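You operate a simulated robot arm through the tools that you are given. There is no shell and no other tool.

You are at the controls of a simulated robot arm. One attempt, no reset.

TASK
Put two portions of cereal in the small blue cup and set it on the narrow tray.
Fine: one full press is one portion; the slide ends out. Set down upright: what you pick out.

Only the result counts: the job must be done as asked and must still hold three seconds after the hand-in. Knocking over, shifting, dropping, spilling or breaking anything else fails it.

THE ROBOT
A 7-joint arm with a two-finger parallel gripper, fixed in place. Base frame: the origin is at the foot of the arm, x ahead of it, y to its left, z up. Lengths are in mm, angles in rad, forces in N, time in s.
Its first joint turns from -2.304 to 2.304 rad. Payload 3.91 kg.
The tool frame sits at the grasp point between the pads (the TCP): z along the fingers, y along the line on which they close. The tips reach 30 mm beyond it. Largest opening 110 mm; finger width 20, thickness 10; the body of the gripper, 48 by 112 mm, starts 55 mm behind the TCP.
Orientation is that of the tool frame in the base frame, as a unit quaternion [w, x, y, z]. With the fingers straight down and closing along the base's y, the tool's x points along the base's -x, its y along +y and its z along -z.

THE INTERFACE
- The arm moves only by the tool drive_tool. Its argument "increments" is a list of rows, each a list of 7 numbers: the finger opening in mm, from 0 to 110, then the shift along the tool's x, y, z in mm, then the turn, a rotation vector about the tool's x, y, z in rad. In form: [[jaw, x, y, z, wx, wy, wz], ...]. A call has 1 to 20 rows; each row shifts and turns the commanded pose from where the row before left it, along the tool's axes as they then stand. A row lasts 0.2 s, in which the tool goes at most 50 mm and 0.15 rad; a call with a longer step from one row to the next is refused whole, and so is a gripper value outside its range. A pose out of reach is approached as far as the arm can. The call stops where the force on the tool passes 50 N (or 10 N more than at its start, if that is more) or the arm is blocked; 0.2 s more then pass. Each finger travels about 108 mm/s and halts on what it meets, pressing with about 40 N; the grip force reading is that of the motor and also rises with nothing between the fingers. The clock runs only during rows and for 0.2 s after the last one: add rows that do not move to give the fingers time. It gives the time, the measured TCP pose, the force on the tool (base axes), the opening and the grip force at its end, in the units of the frame above (readings bear some noise), with the torque about the TCP (base axes, N m) and any sound that the robot's microphone picked up.
- Cameras (640 x 400 px; columns grow to the right, rows downward): "scene" is fixed at [219.8, -649.1, 1562.5]; the picture's right is [1.00, -0.02, 0.00], its down [-0.01, -0.41, -0.91] and it looks along [0.01, 0.91, -0.41] (base axes); focal length 329 px, centre (320, 200). "wrist" rides on the gripper at [72, 17, -103] in the tool frame; the picture's right is [-0.23, 0.97, 0.00], its down [-0.76, -0.18, -0.62] and it looks along [-0.61, -0.14, 0.78] (tool axes); focal length 222 px, centre (320, 200). There is no depth. A picture from a camera that has moved, and an enlarged one, comes with that camera's place and axes in the base frame and with its lens.
- capture(camera): a new picture of that camera. No time passes.
- zoom(camera, box): a new picture of the part [left, top, right, bottom] of that camera's present view, enlarged. No time passes.
- close_job(): hands the job in; it is judged then, once.

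Nothing tells you positions but the pictures and the camera data. Unless the task says otherwise, let go and move clear before handing in.

The tools are called after "Emit:" as a command line: name --pt "numbers of a row" for each row, then --argument value for the rest, lists and objects as JSON in quotes. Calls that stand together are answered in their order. drive_tool: Moves the arm, as the interface text tells. Its arguments: {"type":"object","properties":{"increments":{"type":"array","items":{"type":"array","items":{"type":"number"}}}},"required":["increments"]} The other tools are called the same way: capture (camera) takes a picture; zoom (camera, box) takes an enlarged picture of a part of a camera's view; close_job () hands the job in.

At the start:

```text
time: 0.0
tcp_pos: [453.9, 320.7, 1318.6]
tool_rot: [0.0, 0.0, 1.0, 0.001]
wrist_force: [0.2, 0.5, 0.9]
moment: [-0.01, -0.02, -0.02]
finger_gap: 110.1
grasp_force: 0.0
```

scene: 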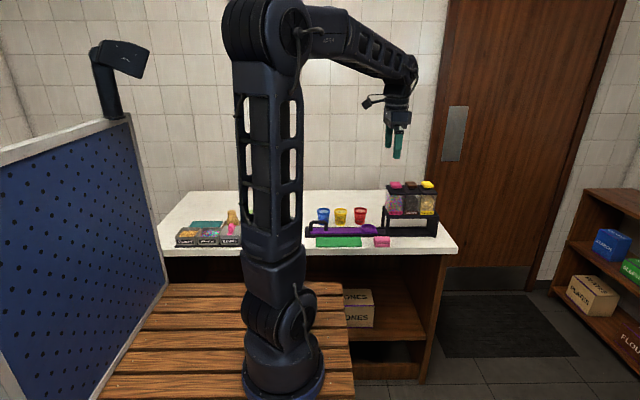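
wrist: 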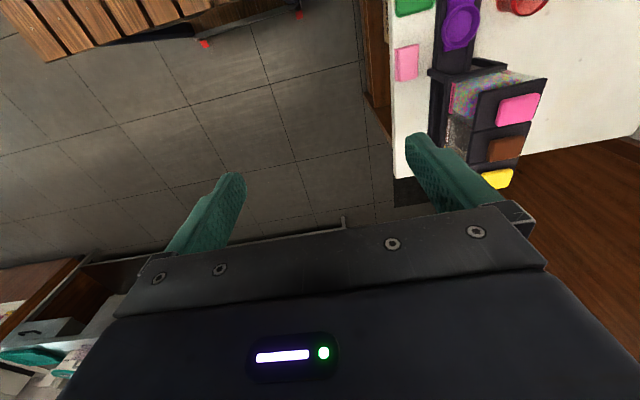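

I see a counter with cups, a dispenser with three hoppers, trays and other items. I'll zoom in first to work out what is what.

Emit:
zoom --camera "scene" --box '[290, 170, 450, 270]'

Emit:
zoom --camera "scene" --box '[370, 170, 450, 220]'

Emit:
zoom --camera "scene" --box '[150, 180, 290, 268]'

Emit:
zoom --camera "scene" --box '[290, 200, 390, 262]'

Emit:
zoom --camera "wrist" --box '[380, 0, 580, 200]'

```text
4.00 times, centred on (370, 220) of scene
camera zoom: at [219.8, -649.1, 1562.5], right [1.0, -0.02, 0.0], down [-0.01, -0.41, -0.91], along [0.01, 0.91, -0.41], focal length 1315 px, centre (120, 120)
```

zoom: 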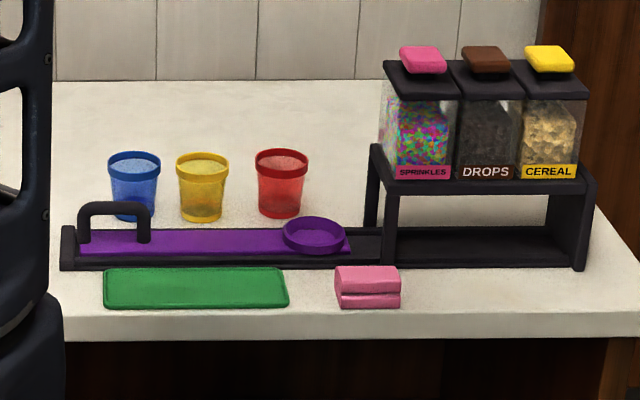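

```text
8.00 times, centred on (410, 195) of scene
camera zoom: at [219.8, -649.1, 1562.5], right [1.0, -0.02, 0.0], down [-0.01, -0.41, -0.91], along [0.01, 0.91, -0.41], focal length 2631 px, centre (-400, 240)
```

zoom: 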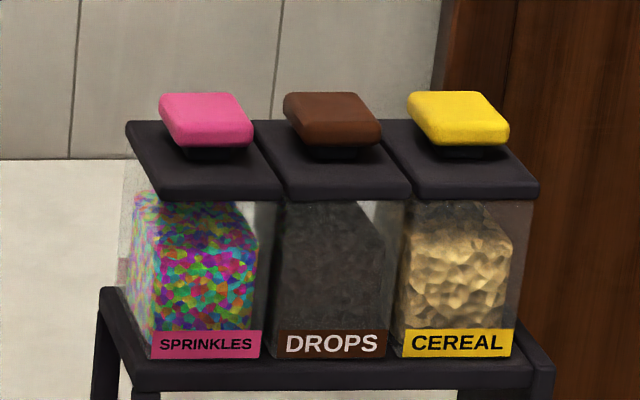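

```text
4.55 times, centred on (220, 224) of scene
camera zoom: at [219.8, -649.1, 1562.5], right [1.0, -0.02, 0.0], down [-0.01, -0.41, -0.91], along [0.01, 0.91, -0.41], focal length 1495 px, centre (774, 91)
```

zoom: 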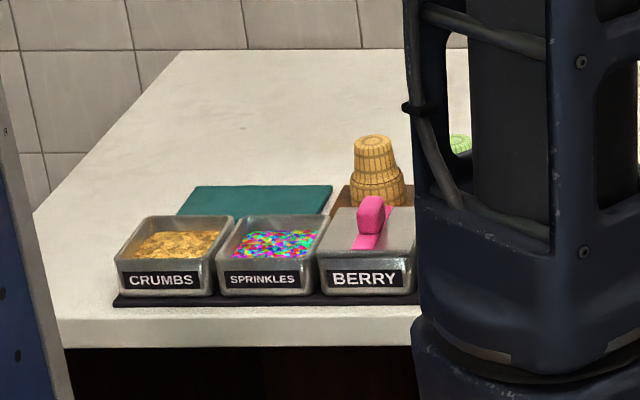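

```text
6.40 times, centred on (340, 231) of scene
camera zoom: at [219.8, -649.1, 1562.5], right [1.0, -0.02, 0.0], down [-0.01, -0.41, -0.91], along [0.01, 0.91, -0.41], focal length 2105 px, centre (192, 2)
```

zoom: 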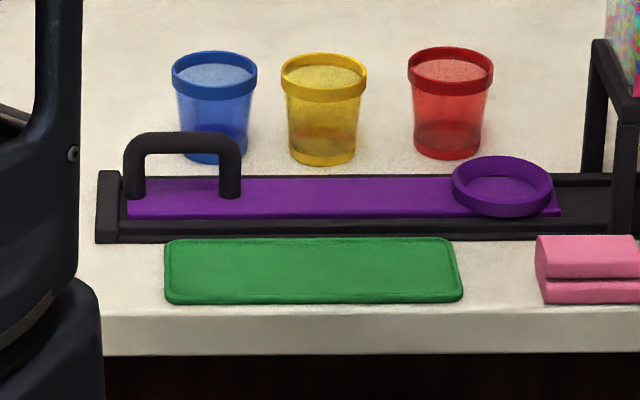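

```text
2.00 times, centred on (480, 100) of wrist
camera zoom: at [382.0, 337.9, 1420.5], right [0.23, 0.97, 0.0], down [0.76, -0.18, 0.62], along [0.61, -0.14, -0.78], focal length 444 px, centre (0, 400)
```

zoom: 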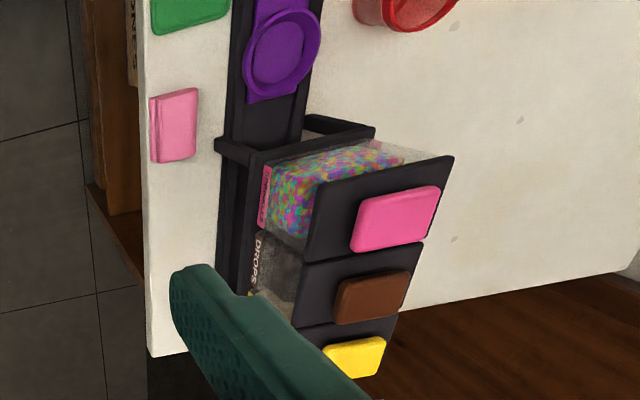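

The dispenser has three hoppers, and cereal with its yellow knob is the right-hand one. A purple slide with a cup ring runs along x at about y≈614, and the cups stand behind it. I'll move the arm over the counter to measure more closely and look for hidden items.

Emit:
drive_tool --pt "110 29 32.75 9 0 0 0" --pt "110 29 32.75 9 0 0 0" --pt "110 29 32.75 9 0 0 0" --pt "110 29 32.75 9 0 0 0" --pt "110 29 32.75 9 0 0 0" --pt "110 29 32.75 9 0 0 0" --pt "110 29 32.75 9 0 0 0" --pt "110 29 32.75 9 0 0 0" --pt "110 0 0 0 0 0 0"

Emit:
capture --camera "wrist"

Emit:
capture --camera "scene"

```text
time: 2.0
tcp_pos: [221.9, 584.0, 1246.8]
tool_rot: [0.0, 0.001, 1.0, 0.0]
wrist_force: [0.0, 0.3, 0.3]
moment: [-0.01, 0.02, 0.01]
finger_gap: 110.1
grasp_force: 0.0
```

```text
taken
camera wrist: at [149.5, 600.4, 1349.2], right [0.23, 0.97, 0.0], down [0.76, -0.18, 0.62], along [0.61, -0.14, -0.78], focal length 222 px, centre (320, 200)
```

wrist: 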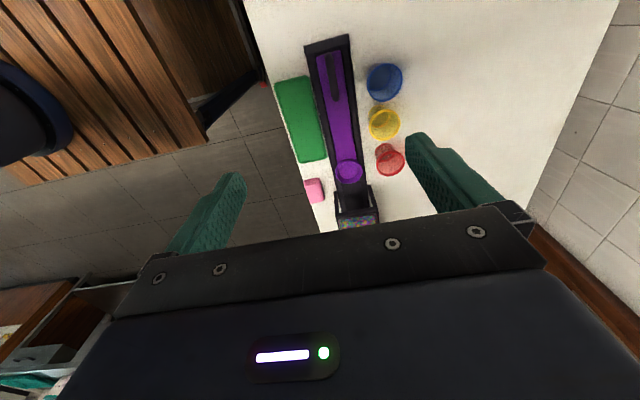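

```text
taken
```

scene: 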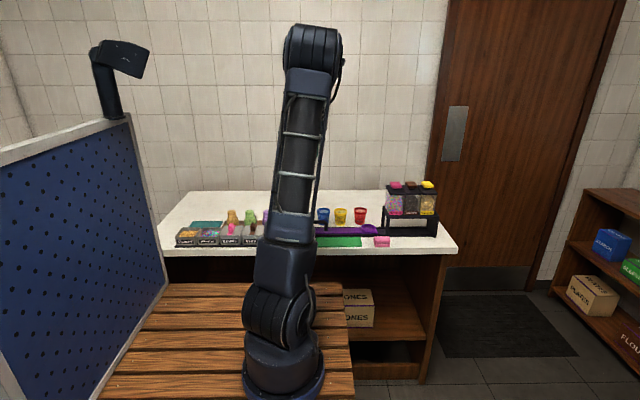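

The whole rail, the cups and a green tray are now visible. I'll zoom in to measure them and check the left side of the counter for other trays or cups.

Emit:
zoom --camera "wrist" --box '[260, 20, 440, 132]'

Emit:
zoom --camera "wrist" --box '[290, 130, 430, 240]'

Emit:
zoom --camera "scene" --box '[170, 190, 290, 265]'

Emit:
zoom --camera "scene" --box '[300, 195, 400, 258]'

```text
3.56 times, centred on (350, 76) of wrist
camera zoom: at [149.5, 600.4, 1349.2], right [0.23, 0.97, 0.0], down [0.76, -0.18, 0.62], along [0.61, -0.14, -0.78], focal length 790 px, centre (213, 641)
```

zoom: 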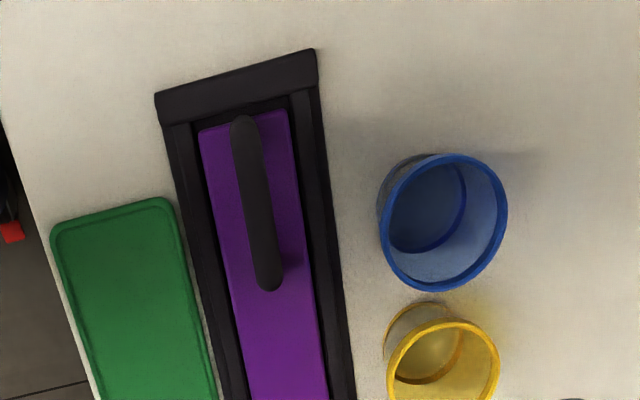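

```text
3.64 times, centred on (360, 185) of wrist
camera zoom: at [149.5, 600.4, 1349.2], right [0.23, 0.97, 0.0], down [0.76, -0.18, 0.62], along [0.61, -0.14, -0.78], focal length 808 px, centre (174, 254)
```

zoom: 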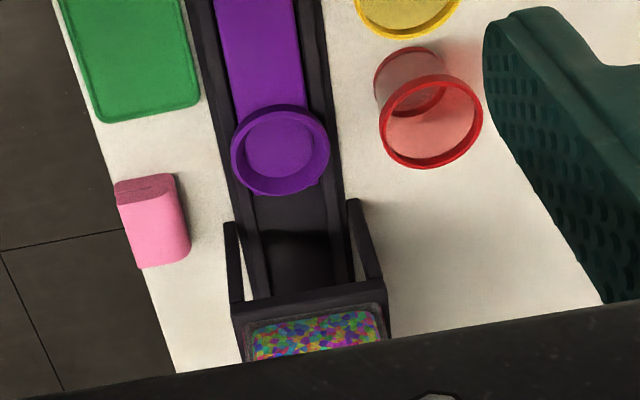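

```text
5.33 times, centred on (230, 228) of scene
camera zoom: at [219.8, -649.1, 1562.5], right [1.0, -0.02, 0.0], down [-0.01, -0.41, -0.91], along [0.01, 0.91, -0.41], focal length 1754 px, centre (800, 53)
```

zoom: 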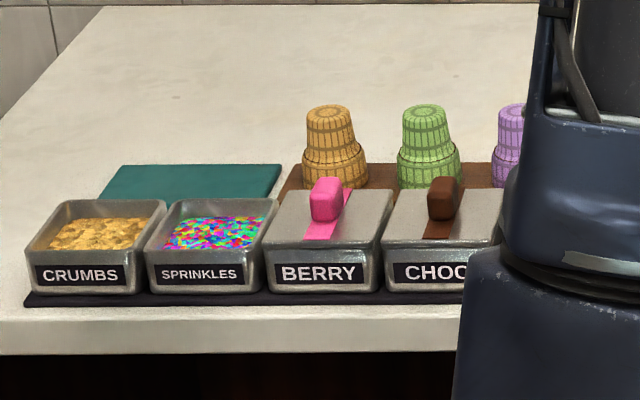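

```text
6.35 times, centred on (350, 226) of scene
camera zoom: at [219.8, -649.1, 1562.5], right [1.0, -0.02, 0.0], down [-0.01, -0.41, -0.91], along [0.01, 0.91, -0.41], focal length 2088 px, centre (130, 32)
```

zoom: 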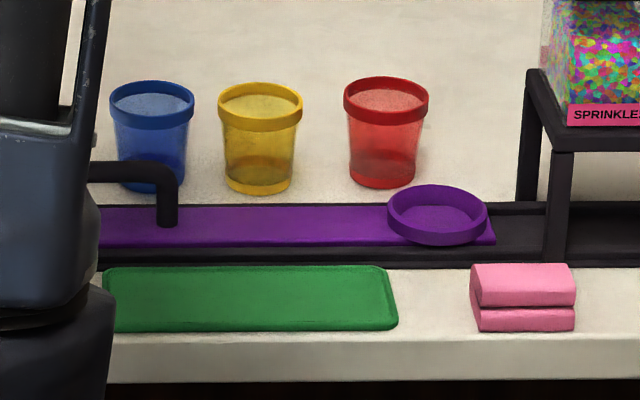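

Next I'll look at the teal tray on the left side from above, to decide which tray is the narrow one.

Emit:
drive_tool --pt "110 44 4 -5 0 0 0" --pt "110 44 4 -5 0 0 0" --pt "110 44 4 -5 0 0 0" --pt "110 44 4 -5 0 0 0" --pt "110 44 4 -5 0 0 0" --pt "110 44 4 -5 0 0 0" --pt "110 44 4 -5 0 0 0" --pt "110 44 4 -5 0 0 0" --pt "110 44 4 -5 0 0 0" --pt "110 0 0 0 0 0 0"

Emit:
capture --camera "wrist"

Emit:
capture --camera "scene"

Emit:
zoom --camera "scene" --box '[230, 190, 390, 265]'

```text
time: 4.2
tcp_pos: [-173.5, 619.7, 1292.8]
tool_rot: [0.0, 0.002, 1.0, 0.0]
wrist_force: [0.2, -0.5, 0.3]
moment: [-0.03, -0.01, -0.01]
finger_gap: 110.2
grasp_force: 0.0
```

```text
taken
camera wrist: at [-246.2, 636.3, 1394.4], right [0.23, 0.97, 0.0], down [0.76, -0.18, 0.62], along [0.61, -0.14, -0.78], focal length 222 px, centre (320, 200)
```

wrist: 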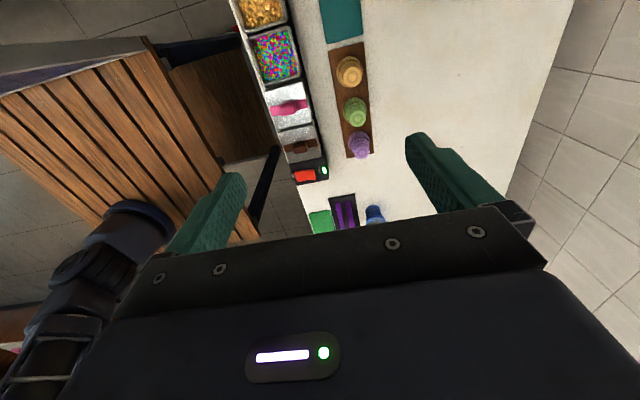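

```text
taken
```

scene: 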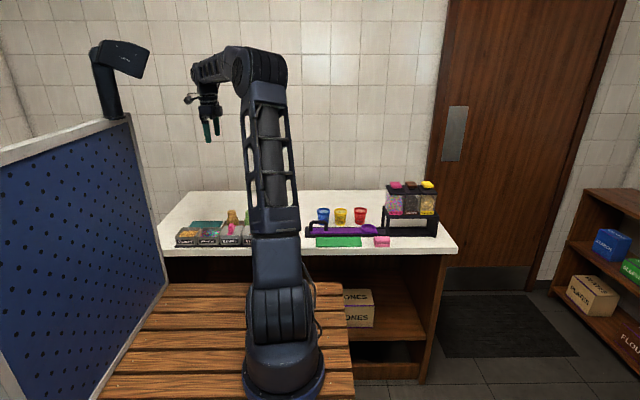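

```text
4.00 times, centred on (310, 228) of scene
camera zoom: at [219.8, -649.1, 1562.5], right [1.0, -0.02, 0.0], down [-0.01, -0.41, -0.91], along [0.01, 0.91, -0.41], focal length 1315 px, centre (360, 90)
```

zoom: 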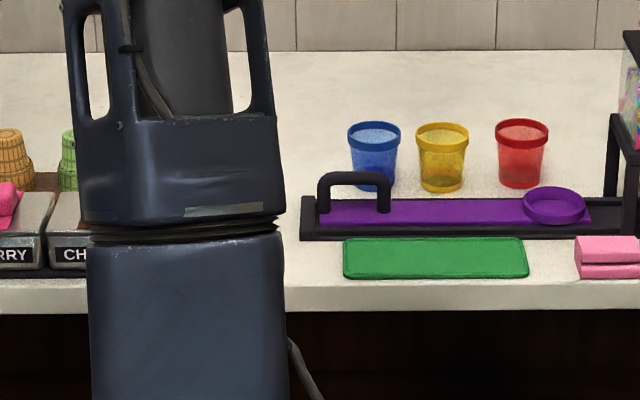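

The teal tray is only partly in view. I'll move a bit further left so I can compare it properly.

Emit:
drive_tool --pt "110 44 0 0 0 0 0" --pt "110 44 0 0 0 0 0" --pt "110 44 0 0 0 0 0" --pt "110 0 0 0 0 0 0"

Emit:
capture --camera "wrist"

Emit:
zoom --camera "wrist" --box '[220, 0, 420, 125]'

```text
time: 5.2
tcp_pos: [-305.1, 621.0, 1290.8]
tool_rot: [0.0, 0.001, 1.0, 0.0]
wrist_force: [0.2, -0.3, 0.0]
moment: [0.0, 0.01, -0.04]
finger_gap: 109.9
grasp_force: 0.1
```

```text
taken
camera wrist: at [-377.9, 636.8, 1393.5], right [0.23, 0.97, 0.0], down [0.76, -0.18, 0.62], along [0.61, -0.14, -0.78], focal length 222 px, centre (320, 200)
```

wrist: 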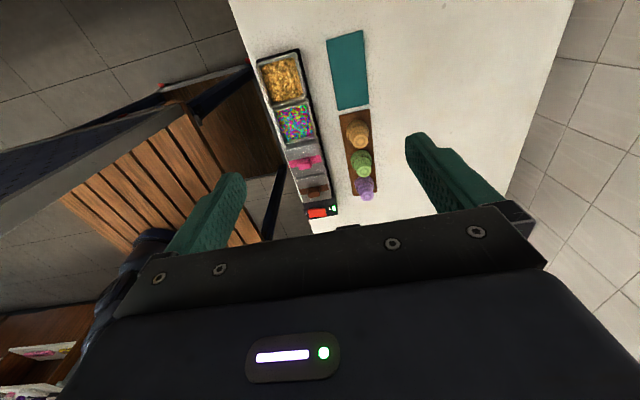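

```text
3.20 times, centred on (320, 62) of wrist
camera zoom: at [-377.9, 636.8, 1393.5], right [0.23, 0.97, 0.0], down [0.76, -0.18, 0.62], along [0.61, -0.14, -0.78], focal length 711 px, centre (320, 640)
```

zoom: 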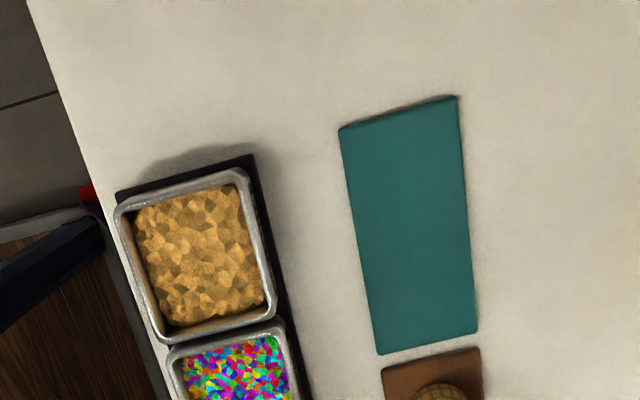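

The teal piece is a flat mat (about 143×75). The green one has a rim and is longer (about 184×73, x 227–411, y 487–560), so I take green as the narrow tray. The blue cup rim is near (258, 697, 902). I'll go above it and check the alignment.

Emit:
drive_tool --pt "90 -43.3 5.8 10 0 0 0" --pt "90 -43.3 5.8 10 0 0 0" --pt "90 -43.3 5.8 10 0 0 0" --pt "90 -43.3 5.8 10 0 0 0" --pt "90 -43.3 5.8 10 0 0 0" --pt "90 -43.3 5.8 10 0 0 0" --pt "90 -43.3 5.8 10 0 0 0" --pt "90 -43.3 5.8 10 0 0 0" --pt "90 -43.3 5.8 10 0 0 0" --pt "90 -43.3 5.8 10 0 0 0" --pt "90 -43.3 5.8 10 0 0 0" --pt "90 -43.3 5.8 10 0 0 0" --pt "90 -43.3 5.8 10 0 0 0" --pt "90 0 0 45 0 0 0" --pt "90 0 0 45 0 0 0" --pt "90 0 0 45 0 0 0" --pt "90 0 0 0 0 0 0"

Emit:
capture --camera "wrist"

Emit:
zoom --camera "wrist" --box '[220, 40, 420, 165]'

Emit:
zoom --camera "scene" --box '[290, 170, 450, 270]'

```text
time: 8.8
tcp_pos: [255.4, 694.7, 1025.5]
tool_rot: [0.0, 0.0, 1.0, 0.0]
wrist_force: [-0.2, 0.3, 0.4]
moment: [-0.03, 0.0, -0.03]
finger_gap: 90.0
grasp_force: 0.0
```

```text
taken
camera wrist: at [183.6, 712.0, 1128.2], right [0.23, 0.97, 0.0], down [0.76, -0.18, 0.62], along [0.61, -0.14, -0.78], focal length 222 px, centre (320, 200)
```

wrist: 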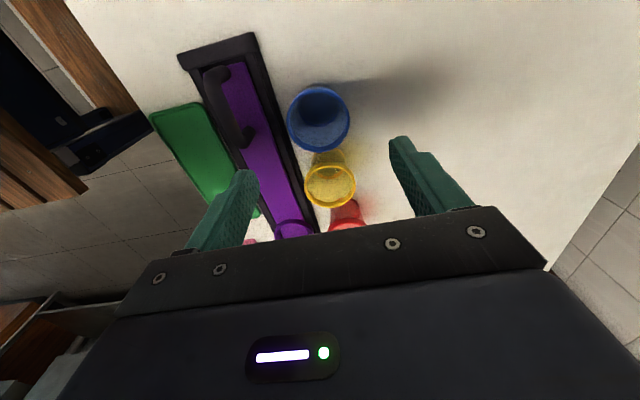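

```text
3.20 times, centred on (320, 102) of wrist
camera zoom: at [183.6, 712.0, 1128.2], right [0.23, 0.97, 0.0], down [0.76, -0.18, 0.62], along [0.61, -0.14, -0.78], focal length 711 px, centre (320, 512)
```

zoom: 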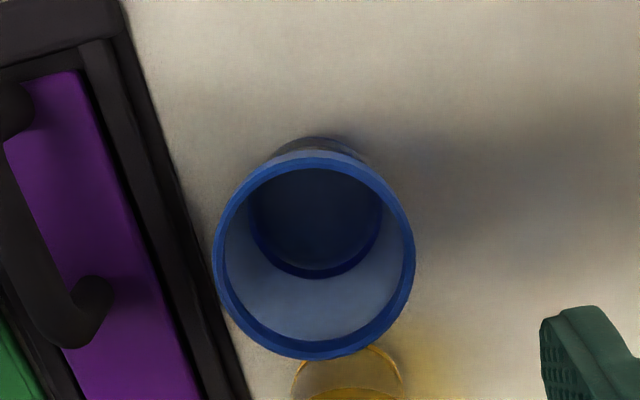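

```text
4.00 times, centred on (370, 220) of scene
camera zoom: at [219.8, -649.1, 1562.5], right [1.0, -0.02, 0.0], down [-0.01, -0.41, -0.91], along [0.01, 0.91, -0.41], focal length 1315 px, centre (120, 120)
```

zoom: 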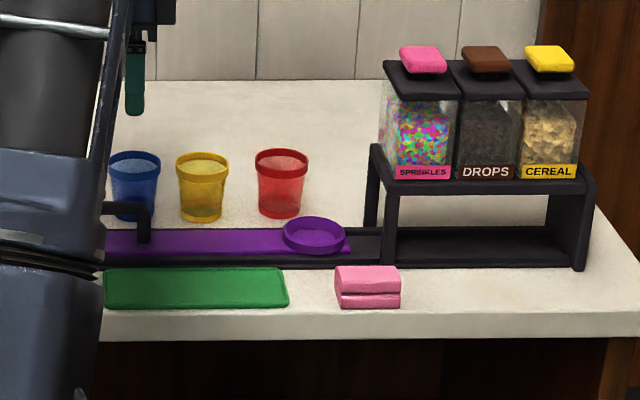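

The blue cup rim measures about (257.5, 693.5, 905) with a diameter near 63 mm. Before picking it I'll survey the ring, the handle and the hoppers from above the ring.

Emit:
drive_tool --pt "90 0 0 -40 0 0 0" --pt "90 0 0 -40 0 0 0" --pt "90 -40 -18 0 0 0 0" --pt "90 -40 -18 0 0 0 0" --pt "90 -40 -18 0 0 0 0" --pt "90 -40 -18 0 0 0 0" --pt "90 -25 -18 0 0 0 0" --pt "90 0 0 0 0 0 0"

Emit:
capture --camera "wrist"

Emit:
zoom --camera "wrist" --box '[220, 0, 420, 125]'

Emit:
zoom --camera "wrist" --box '[220, 100, 420, 225]'

Emit:
zoom --camera "scene" --box '[290, 195, 390, 257]'

```text
time: 10.6
tcp_pos: [440.9, 605.0, 1106.4]
tool_rot: [-0.001, 0.0, 1.0, 0.0]
wrist_force: [1.0, -0.1, 0.5]
moment: [-0.01, -0.02, -0.02]
finger_gap: 90.2
grasp_force: 0.1
```

```text
taken
camera wrist: at [369.8, 621.4, 1208.4], right [0.23, 0.97, 0.0], down [0.76, -0.18, 0.62], along [0.61, -0.14, -0.78], focal length 222 px, centre (320, 200)
```

wrist: 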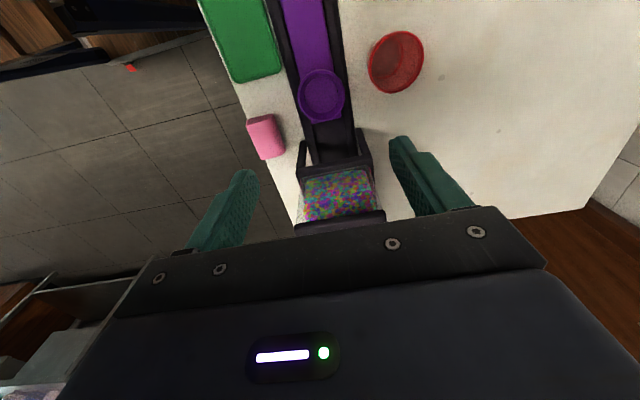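

```text
3.20 times, centred on (320, 62) of wrist
camera zoom: at [369.8, 621.4, 1208.4], right [0.23, 0.97, 0.0], down [0.76, -0.18, 0.62], along [0.61, -0.14, -0.78], focal length 711 px, centre (320, 640)
```

zoom: 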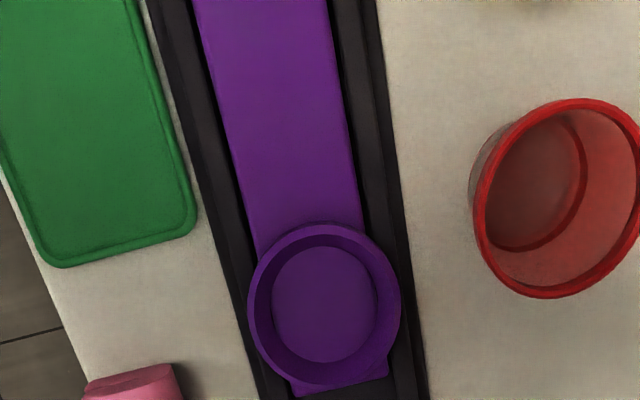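

```text
3.20 times, centred on (320, 162) of wrist
camera zoom: at [369.8, 621.4, 1208.4], right [0.23, 0.97, 0.0], down [0.76, -0.18, 0.62], along [0.61, -0.14, -0.78], focal length 711 px, centre (320, 320)
```

zoom: 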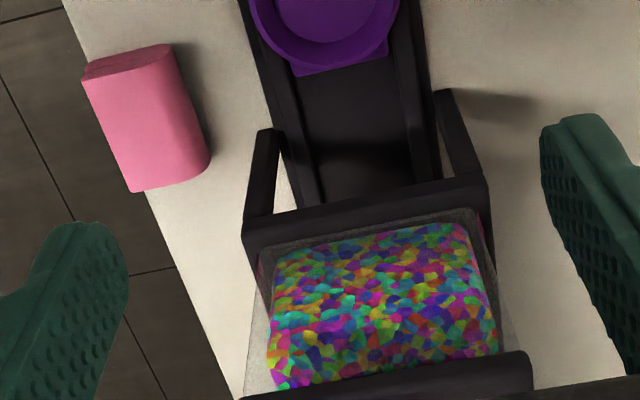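

```text
6.40 times, centred on (340, 226) of scene
camera zoom: at [219.8, -649.1, 1562.5], right [1.0, -0.02, 0.0], down [-0.01, -0.41, -0.91], along [0.01, 0.91, -0.41], focal length 2105 px, centre (192, 34)
```

zoom: 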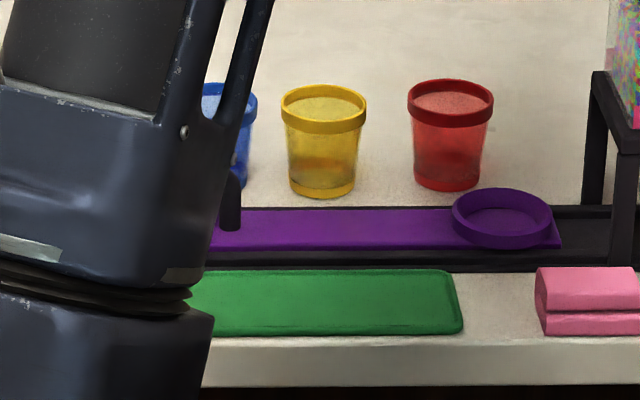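

The ring centre is about (449, 605), rim z 868. The handle bar is at (228, 604.5, 894), and the cereal hopper and knob are at x≈681. Next I'll pick up the blue cup, starting directly above it.

Emit:
drive_tool --pt "78 36.7 17.7 0 0 0 0" --pt "78 36.7 17.7 0 0 0 0" --pt "78 36.7 17.7 0 0 0 0" --pt "78 36.7 17.7 0 0 0 0" --pt "78 36.7 17.7 0 0 0 0" --pt "78 0 0 40 0 0 0" --pt "78 0 0 40 0 0 0" --pt "78 0 0 40 0 0 0" --pt "78 0 0 0 0 0 0"

Emit:
zoom --camera "wrist" --box '[220, 60, 420, 185]'

```text
time: 12.6
tcp_pos: [260.2, 693.5, 985.0]
tool_rot: [0.0, 0.0, 1.0, 0.0]
wrist_force: [1.3, -0.4, -0.5]
moment: [0.0, -0.01, 0.0]
finger_gap: 78.1
grasp_force: 0.1
```

```text
3.20 times, centred on (320, 122) of wrist
camera zoom: at [187.4, 709.9, 1087.2], right [0.23, 0.97, 0.0], down [0.76, -0.18, 0.62], along [0.61, -0.14, -0.78], focal length 711 px, centre (320, 448)
```

zoom: 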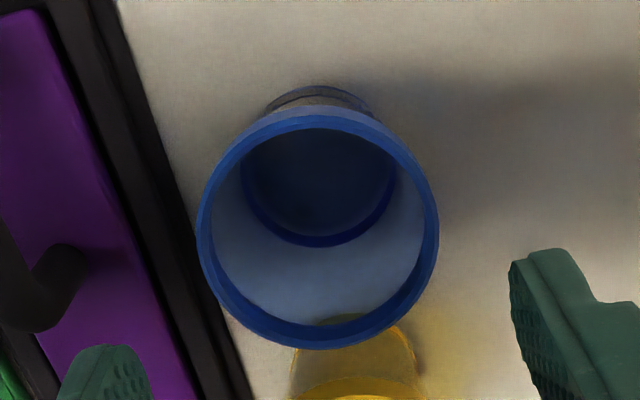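

The rim checks out at (257.5, 693, 905). I'll descend to z≈897 and close on the rim band.

Emit:
drive_tool --pt "78 2 -0.5 30 0 0 0" --pt "78 0 0 30 0 0 0" --pt "78 0 0 18 0 0 0" --pt "78 0 0 10 0 0 0" --pt "78 0 0 0 0 0 0"

Emit:
capture --camera "wrist"

```text
time: 13.8
tcp_pos: [257.3, 694.1, 897.8]
tool_rot: [0.0, 0.0, 1.0, 0.001]
wrist_force: [0.4, -0.5, -1.0]
moment: [0.0, -0.03, 0.01]
finger_gap: 78.0
grasp_force: 0.0
```

```text
taken
camera wrist: at [184.8, 709.9, 1000.2], right [0.23, 0.97, 0.0], down [0.76, -0.18, 0.62], along [0.61, -0.14, -0.78], focal length 222 px, centre (320, 200)
```

wrist: 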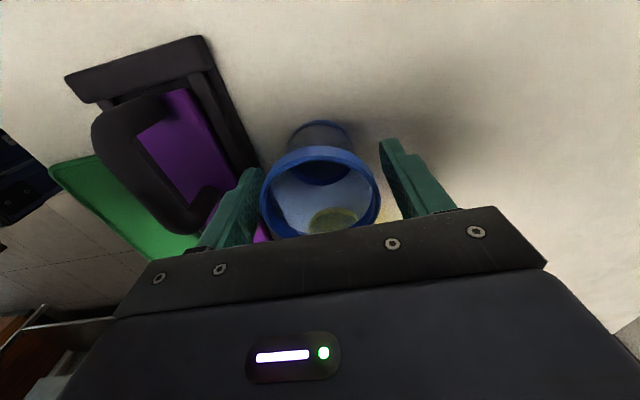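

The cup is centred between the fingers. I'll close on it.

Emit:
drive_tool --pt "66 0 0 0 0 0 0" --pt "60 0 0 0 0 0 0" --pt "56 0 0 0 0 0 0" --pt "56 0 0 0 0 0 0" --pt "56 0 0 0 0 0 0"

Emit:
capture --camera "wrist"

```text
time: 15.0
tcp_pos: [257.5, 694.0, 897.9]
tool_rot: [0.0, 0.001, 1.0, 0.0]
wrist_force: [-0.1, 0.3, 0.3]
moment: [0.0, -0.02, -0.03]
finger_gap: 57.6
grasp_force: 40.1
```

```text
taken
camera wrist: at [184.7, 709.9, 1000.3], right [0.23, 0.97, 0.0], down [0.76, -0.18, 0.62], along [0.61, -0.14, -0.78], focal length 222 px, centre (320, 200)
```

wrist: 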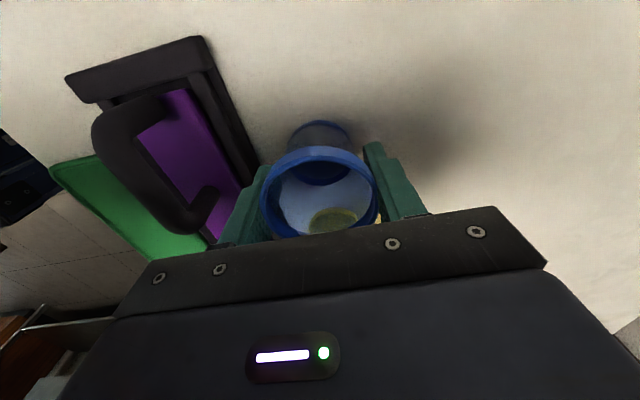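

The cup is gripped with a gap of 57.6 mm. I'll lift it clear of the other cups and carry it over the ring.

Emit:
drive_tool --pt "56 0 0 -20 0 0 0" --pt "56 0 0 -40 0 0 0" --pt "56 0 0 -40 0 0 0" --pt "56 0 0 0 0 0 0" --pt "56 -19.2 -9 0 0 0 0" --pt "56 -38.4 -18 0 0 0 0" --pt "56 -38.4 -18 0 0 0 0" --pt "56 -38.4 -18 0 0 0 0" --pt "56 -38.4 -18 0 0 0 0" --pt "56 -19.2 -8 0 0 0 0" --pt "56 0 0 0 0 0 0"

Emit:
capture --camera "wrist"

Emit:
zoom --camera "scene" --box '[290, 170, 450, 270]'

```text
time: 17.4
tcp_pos: [449.1, 604.8, 998.6]
tool_rot: [0.0, 0.0, 1.0, 0.001]
wrist_force: [0.0, -0.8, -0.3]
moment: [0.01, 0.02, 0.03]
finger_gap: 57.5
grasp_force: 39.4
```

```text
taken
camera wrist: at [377.3, 620.3, 1101.0], right [0.23, 0.97, 0.0], down [0.76, -0.18, 0.62], along [0.61, -0.14, -0.78], focal length 222 px, centre (320, 200)
```

wrist: 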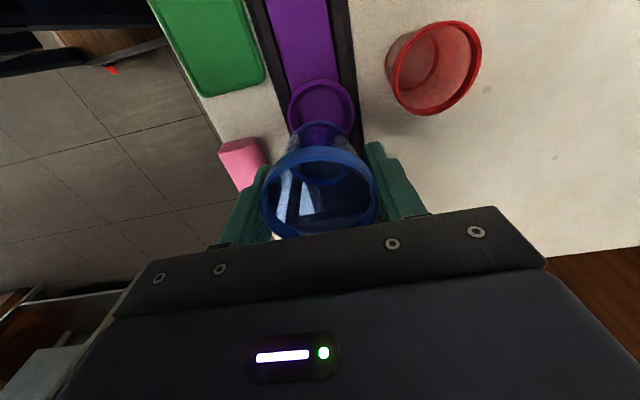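

```text
4.00 times, centred on (370, 220) of scene
camera zoom: at [219.8, -649.1, 1562.5], right [1.0, -0.02, 0.0], down [-0.01, -0.41, -0.91], along [0.01, 0.91, -0.41], focal length 1315 px, centre (120, 120)
```

zoom: 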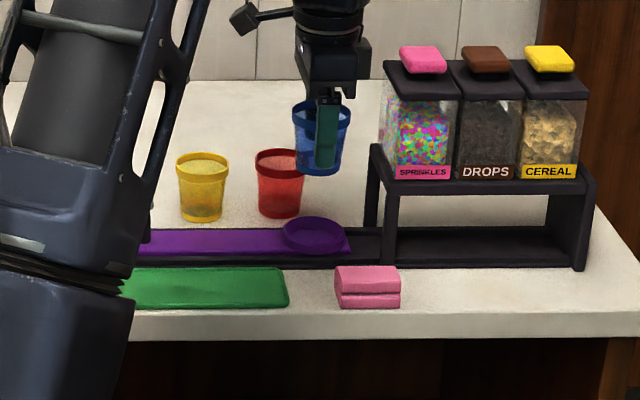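

The cup is above the ring. I'll zoom in to check the alignment before lowering.

Emit:
zoom --camera "wrist" --box '[240, 60, 400, 160]'

Emit:
zoom --camera "scene" --box '[340, 185, 400, 245]'

```text
4.00 times, centred on (320, 110) of wrist
camera zoom: at [377.3, 620.3, 1101.0], right [0.23, 0.97, 0.0], down [0.76, -0.18, 0.62], along [0.61, -0.14, -0.78], focal length 888 px, centre (320, 560)
```

zoom: 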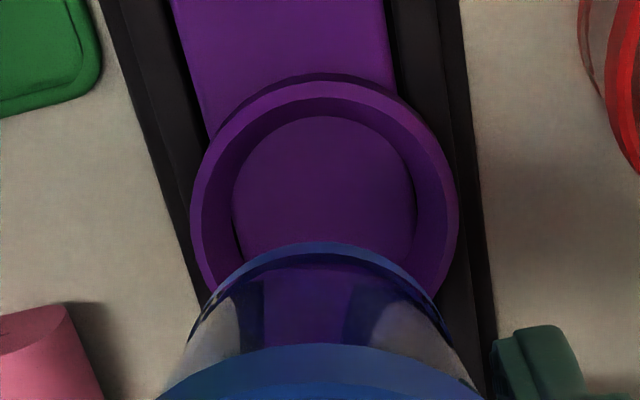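

```text
6.67 times, centred on (370, 215) of scene
camera zoom: at [219.8, -649.1, 1562.5], right [1.0, -0.02, 0.0], down [-0.01, -0.41, -0.91], along [0.01, 0.91, -0.41], focal length 2192 px, centre (-13, 100)
```

zoom: 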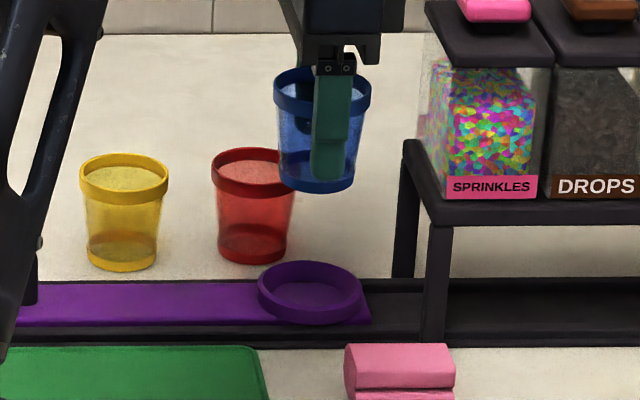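

The alignment is good to about 1 mm. I'll lower the cup into the ring and watch for contact.

Emit:
drive_tool --pt "56 -1 0 30 0 0 0" --pt "56 0 0 30 0 0 0" --pt "56 0 0 12 0 0 0" --pt "56 0 0 0 0 0 0"

Emit:
zoom --camera "wrist" --box '[240, 60, 400, 160]'

Emit:
zoom --camera "scene" --box '[340, 185, 400, 245]'

```text
time: 18.4
tcp_pos: [448.7, 604.1, 925.0]
tool_rot: [0.001, 0.0, 1.0, 0.0]
wrist_force: [0.4, 0.6, -0.1]
moment: [-0.01, 0.03, 0.0]
finger_gap: 57.5
grasp_force: 39.4
```

```text
4.00 times, centred on (320, 110) of wrist
camera zoom: at [376.7, 620.1, 1028.4], right [0.23, 0.97, 0.0], down [0.76, -0.18, 0.62], along [0.61, -0.14, -0.78], focal length 888 px, centre (320, 560)
```

zoom: 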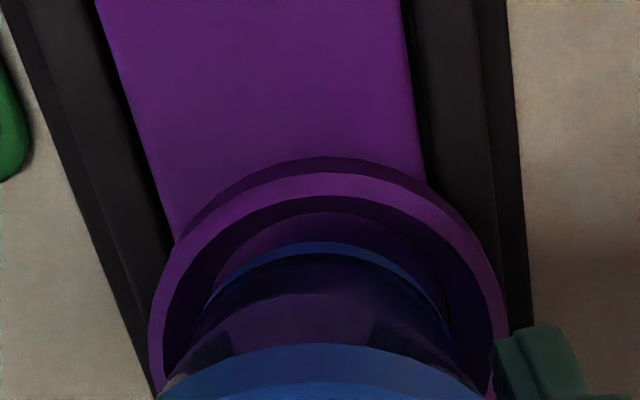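

```text
6.67 times, centred on (370, 215) of scene
camera zoom: at [219.8, -649.1, 1562.5], right [1.0, -0.02, 0.0], down [-0.01, -0.41, -0.91], along [0.01, 0.91, -0.41], focal length 2192 px, centre (-13, 100)
```

zoom: 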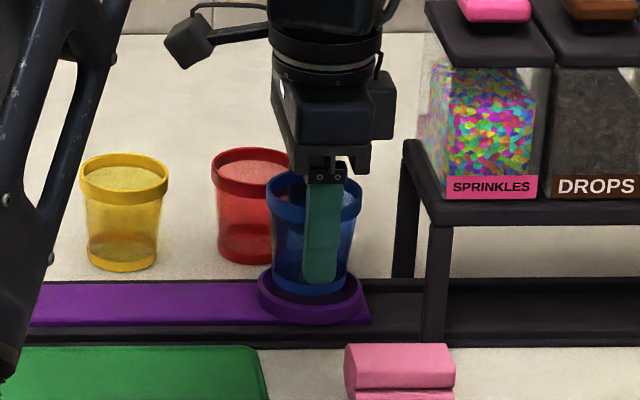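

The cup's base is just at the ring opening and centred. I'll lower it in small steps.

Emit:
drive_tool --pt "56 -1 1 4 0 0 0" --pt "56 0 0 4 0 0 0" --pt "56 0 0 3 0 0 0" --pt "56 0 0 0 0 0 0"

Emit:
zoom --camera "scene" --box '[340, 185, 400, 245]'

```text
time: 19.4
tcp_pos: [450.9, 605.0, 914.7]
tool_rot: [0.0, 0.0, 1.0, 0.001]
wrist_force: [-0.8, -0.7, 0.5]
moment: [0.02, 0.01, 0.01]
finger_gap: 57.2
grasp_force: 40.1
```

```text
6.67 times, centred on (370, 215) of scene
camera zoom: at [219.8, -649.1, 1562.5], right [1.0, -0.02, 0.0], down [-0.01, -0.41, -0.91], along [0.01, 0.91, -0.41], focal length 2192 px, centre (-13, 100)
```

zoom: 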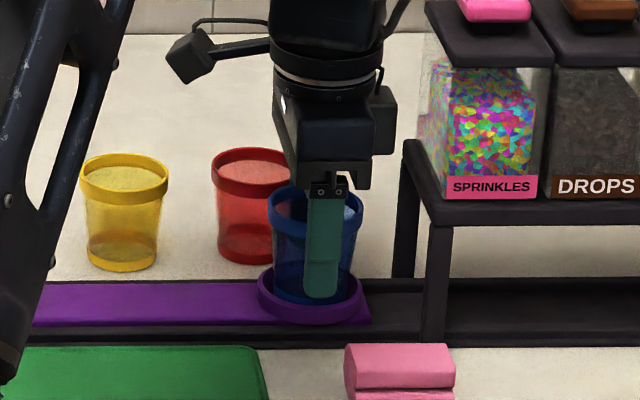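

Emit:
drive_tool --pt "56 0 0 2 0 0 0" --pt "56 0 0 2 0 0 0" --pt "56 0 0 0 0 0 0"

```text
time: 20.2
tcp_pos: [451.6, 604.7, 911.2]
tool_rot: [0.0, -0.001, 1.0, 0.0]
wrist_force: [0.0, 0.2, 10.8]
moment: [-0.06, 0.01, 0.01]
finger_gap: 57.3
grasp_force: 40.2
```

Contact is 10.8 N at z≈911, so the cup is seated on the ring floor. I'll ease off slightly and release.

Emit:
drive_tool --pt "56 0 0 -1 0 0 0" --pt "62 0 0 0 0 0 0" --pt "70 0 0 0 0 0 0" --pt "78 0 0 0 0 0 0" --pt "78 0 0 0 0 0 0"

Emit:
zoom --camera "scene" --box '[340, 185, 400, 245]'

Emit:
capture --camera "wrist"

```text
time: 21.4
tcp_pos: [450.9, 605.9, 912.3]
tool_rot: [0.0, 0.0, 1.0, 0.0]
wrist_force: [0.5, 0.6, 0.4]
moment: [0.03, -0.02, -0.02]
finger_gap: 77.9
grasp_force: 0.1
```

```text
6.67 times, centred on (370, 215) of scene
camera zoom: at [219.8, -649.1, 1562.5], right [1.0, -0.02, 0.0], down [-0.01, -0.41, -0.91], along [0.01, 0.91, -0.41], focal length 2192 px, centre (-13, 100)
```

zoom: 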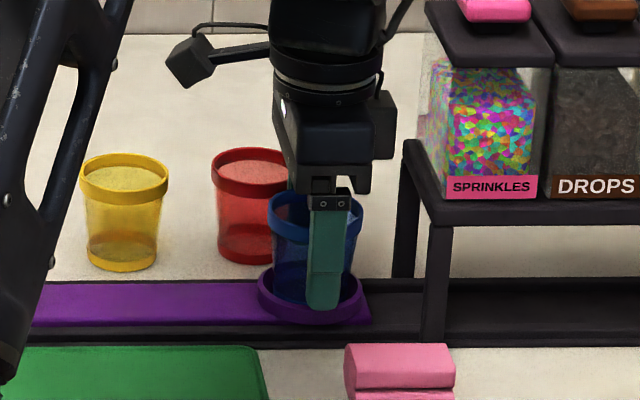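

```text
taken
camera wrist: at [378.5, 621.7, 1014.5], right [0.23, 0.97, 0.0], down [0.76, -0.18, 0.62], along [0.61, -0.14, -0.78], focal length 222 px, centre (320, 200)
```

wrist: 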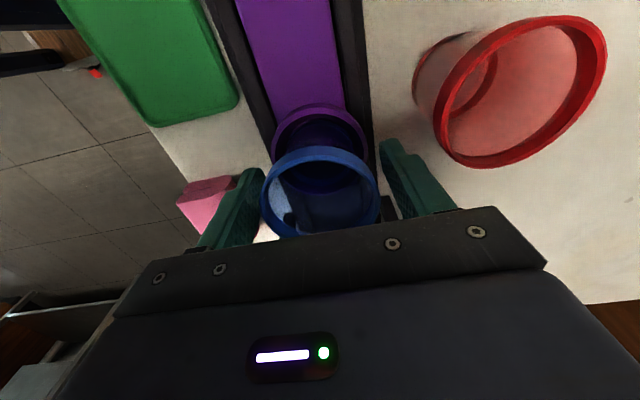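

The cup is seated upright in the ring. I'll go straight up, then move above the handle and check it.

Emit:
drive_tool --pt "78 0 0 -20 0 0 0" --pt "78 0 0 -40 0 0 0" --pt "78 0 0 -40 0 0 0" --pt "60 37 0 0 0 0 0" --pt "50 37 0 0 0 0 0" --pt "50 37 0 0 0 0 0" --pt "50 37 0 0 0 0 0" --pt "50 37 0 0 0 0 0" --pt "50 37 0 0 0 0 0" --pt "50 0 0 0 0 0 0"

Emit:
capture --camera "wrist"

Emit:
zoom --camera "wrist" --box '[220, 60, 420, 185]'

Emit:
zoom --camera "scene" --box '[290, 170, 450, 270]'

```text
time: 23.6
tcp_pos: [228.8, 606.6, 1012.5]
tool_rot: [-0.001, 0.001, 1.0, 0.0]
wrist_force: [0.3, 0.4, -0.2]
moment: [-0.01, 0.0, 0.02]
finger_gap: 50.2
grasp_force: 0.3
```

```text
taken
camera wrist: at [156.2, 622.0, 1114.5], right [0.23, 0.97, 0.0], down [0.76, -0.18, 0.62], along [0.61, -0.14, -0.78], focal length 222 px, centre (320, 200)
```

wrist: 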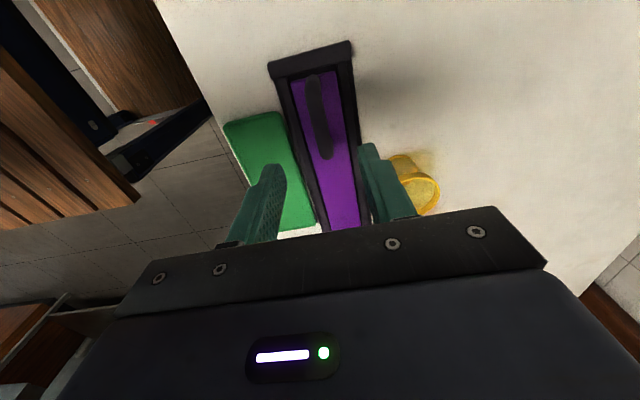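

```text
3.20 times, centred on (320, 122) of wrist
camera zoom: at [156.2, 622.0, 1114.5], right [0.23, 0.97, 0.0], down [0.76, -0.18, 0.62], along [0.61, -0.14, -0.78], focal length 711 px, centre (320, 448)
```

zoom: 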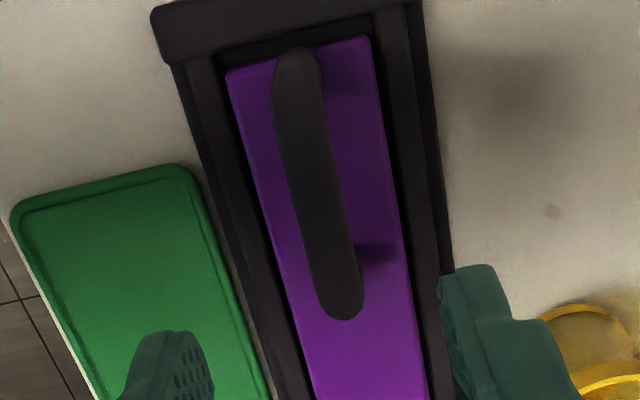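

```text
4.00 times, centred on (370, 220) of scene
camera zoom: at [219.8, -649.1, 1562.5], right [1.0, -0.02, 0.0], down [-0.01, -0.41, -0.91], along [0.01, 0.91, -0.41], focal length 1315 px, centre (120, 120)
```

zoom: 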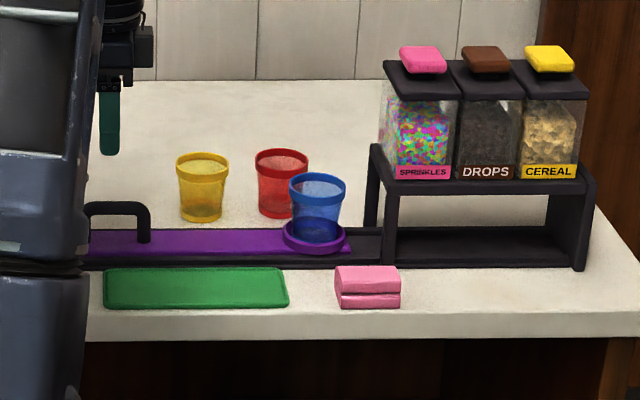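

The cup stands in the ring and the handle bar is centred at about (226, 605.4). I'll grip it a bit left of centre, at x≈212, to keep the gripper clear of the dispenser when the slide is pushed in.

Emit:
drive_tool --pt "40 16 -1 30 0 0 0" --pt "40 0 0 40 0 0 0" --pt "40 0 0 30 0 0 0" --pt "40 0 0 14 0 0 0" --pt "40 0 0 7 0 0 0" --pt "40 0 0 0 0 0 0"

Emit:
capture --camera "wrist"

Emit:
zoom --camera "scene" --box '[290, 170, 450, 270]'

```text
time: 25.1
tcp_pos: [213.0, 606.2, 895.0]
tool_rot: [0.0, 0.0, 1.0, 0.002]
wrist_force: [-1.0, -4.6, 11.2]
moment: [-0.44, 0.04, 0.0]
finger_gap: 42.1
grasp_force: 2.6
stopped in row 6: the force on the tool passed its limit at 52 N (the readings are from after the stop); the commanded pose is now the measured one
```

```text
taken
camera wrist: at [140.1, 621.6, 996.7], right [0.23, 0.97, 0.01], down [0.76, -0.18, 0.62], along [0.61, -0.14, -0.78], focal length 222 px, centre (320, 200)
```

wrist: 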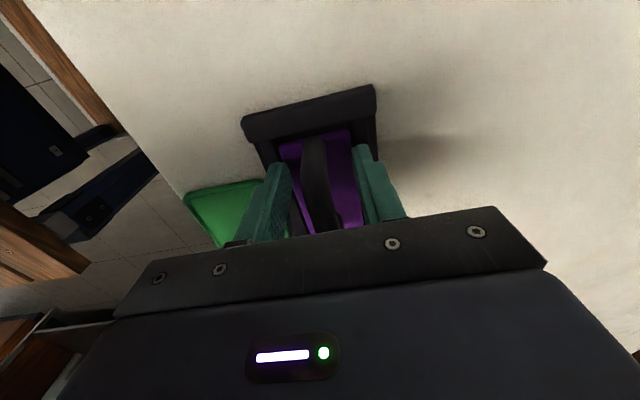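

```text
4.00 times, centred on (370, 220) of scene
camera zoom: at [219.8, -649.1, 1562.5], right [1.0, -0.02, 0.0], down [-0.01, -0.41, -0.91], along [0.01, 0.91, -0.41], focal length 1315 px, centre (120, 120)
```

zoom: 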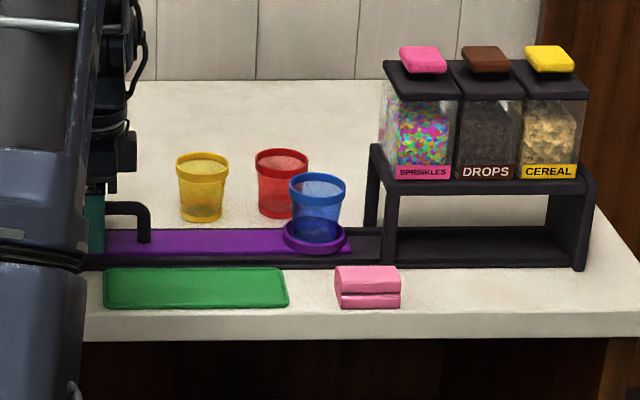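

The fingertips touched the rail's side wall at z≈865, so I'll rise 4 mm and close on the bar. Nothing has moved.

Emit:
drive_tool --pt "40 0 0 -4 0 0 0" --pt "30 0 0 0 0 0 0" --pt "20 0 0 0 0 0 0" --pt "10 0 0 0 0 0 0" --pt "8 0 0 0 0 0 0" --pt "8 0 0 0 0 0 0"

Emit:
capture --camera "wrist"

```text
time: 26.5
tcp_pos: [212.8, 605.8, 897.3]
tool_rot: [0.0, 0.0, 1.0, 0.002]
wrist_force: [-0.2, -16.6, 1.3]
moment: [-0.1, 0.15, 0.09]
finger_gap: 14.8
grasp_force: 45.0
```

```text
taken
camera wrist: at [140.3, 621.0, 999.9], right [0.23, 0.97, 0.0], down [0.76, -0.18, 0.62], along [0.61, -0.14, -0.78], focal length 222 px, centre (320, 200)
```

wrist: 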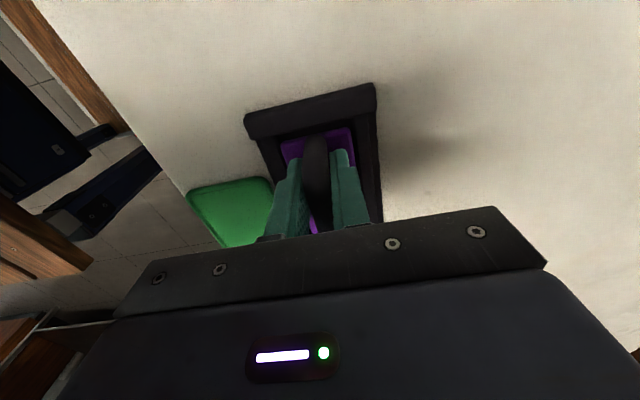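

I have the handle with a gap of 14.8 mm. A small sideways preload shows, so I'll shift 1 mm in −y and begin pushing the slide in gently.

Emit:
drive_tool --pt "8 0 -1 0 0 0 0" --pt "8 -3 0 0 0 0 0" --pt "8 -6 0 0 0 0 0" --pt "8 -10 0 0 0 0 0" --pt "8 -10 0 0 0 0 0" --pt "8 -6 0 0 0 0 0" --pt "8 -3 0 0 0 0 0"

Emit:
zoom --camera "scene" --box '[290, 170, 450, 270]'

```text
time: 28.1
tcp_pos: [250.4, 605.7, 896.1]
tool_rot: [0.0, 0.0, 1.0, 0.003]
wrist_force: [0.0, -2.6, 1.8]
moment: [-0.14, -0.51, 0.16]
finger_gap: 14.7
grasp_force: 44.9
```

```text
4.00 times, centred on (370, 220) of scene
camera zoom: at [219.8, -649.1, 1562.5], right [1.0, -0.02, 0.0], down [-0.01, -0.41, -0.91], along [0.01, 0.91, -0.41], focal length 1315 px, centre (120, 120)
```

zoom: 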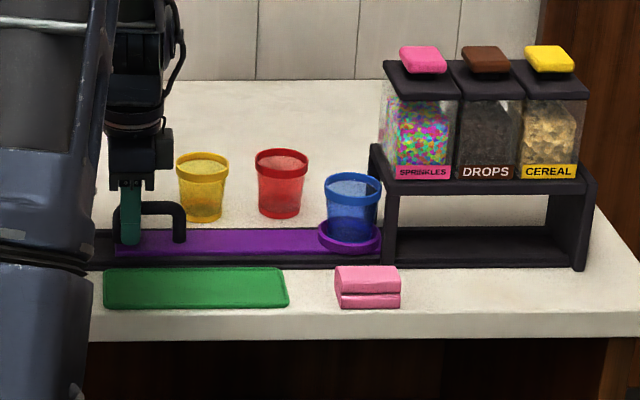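

The slide moves smoothly with the cup upright. I'll continue in steps.

Emit:
drive_tool --pt "8 -4 0 0 0 0 0" --pt "8 -8 0 0 0 0 0" --pt "8 -11 0 0 0 0 0" --pt "8 -11 0 0 0 0 0" --pt "8 -11 0 0 0 0 0" --pt "8 -11 0 0 0 0 0" --pt "8 -11 0 0 0 0 0" --pt "8 -11 0 0 0 0 0" --pt "8 -11 0 0 0 0 0" --pt "8 -11 0 0 0 0 0" --pt "8 -11 0 0 0 0 0" --pt "8 -11 0 0 0 0 0" --pt "8 -11 0 0 0 0 0" --pt "8 -8 0 0 0 0 0" --pt "8 -4 0 0 0 0 0" --pt "8 0 0 0 0 0 0"

Emit:
zoom --camera "scene" --box '[290, 170, 450, 270]'

Emit:
zoom --camera "scene" --box '[370, 195, 450, 245]'

```text
time: 31.5
tcp_pos: [395.5, 605.0, 896.8]
tool_rot: [0.0, 0.0, 1.0, 0.004]
wrist_force: [0.5, -2.7, 0.4]
moment: [-0.1, 0.04, 0.12]
finger_gap: 14.6
grasp_force: 45.2
```

```text
4.00 times, centred on (370, 220) of scene
camera zoom: at [219.8, -649.1, 1562.5], right [1.0, -0.02, 0.0], down [-0.01, -0.41, -0.91], along [0.01, 0.91, -0.41], focal length 1315 px, centre (120, 120)
```

zoom: 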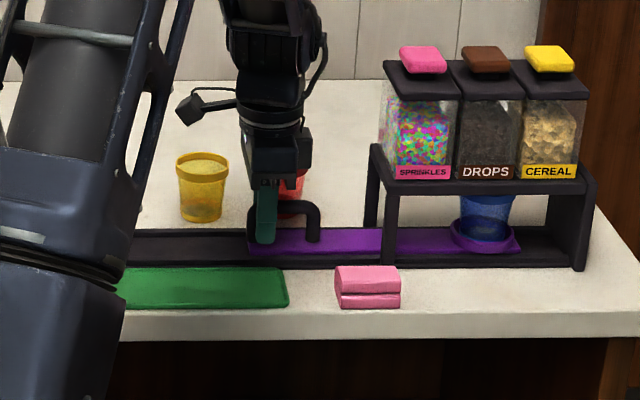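

```text
8.00 times, centred on (410, 220) of scene
camera zoom: at [219.8, -649.1, 1562.5], right [1.0, -0.02, 0.0], down [-0.01, -0.41, -0.91], along [0.01, 0.91, -0.41], focal length 2631 px, centre (-400, 40)
```

zoom: 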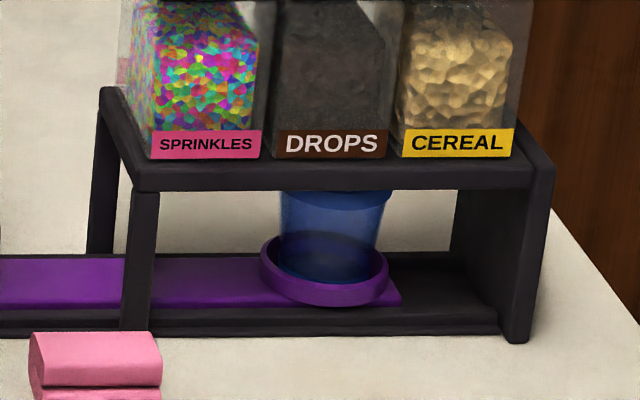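

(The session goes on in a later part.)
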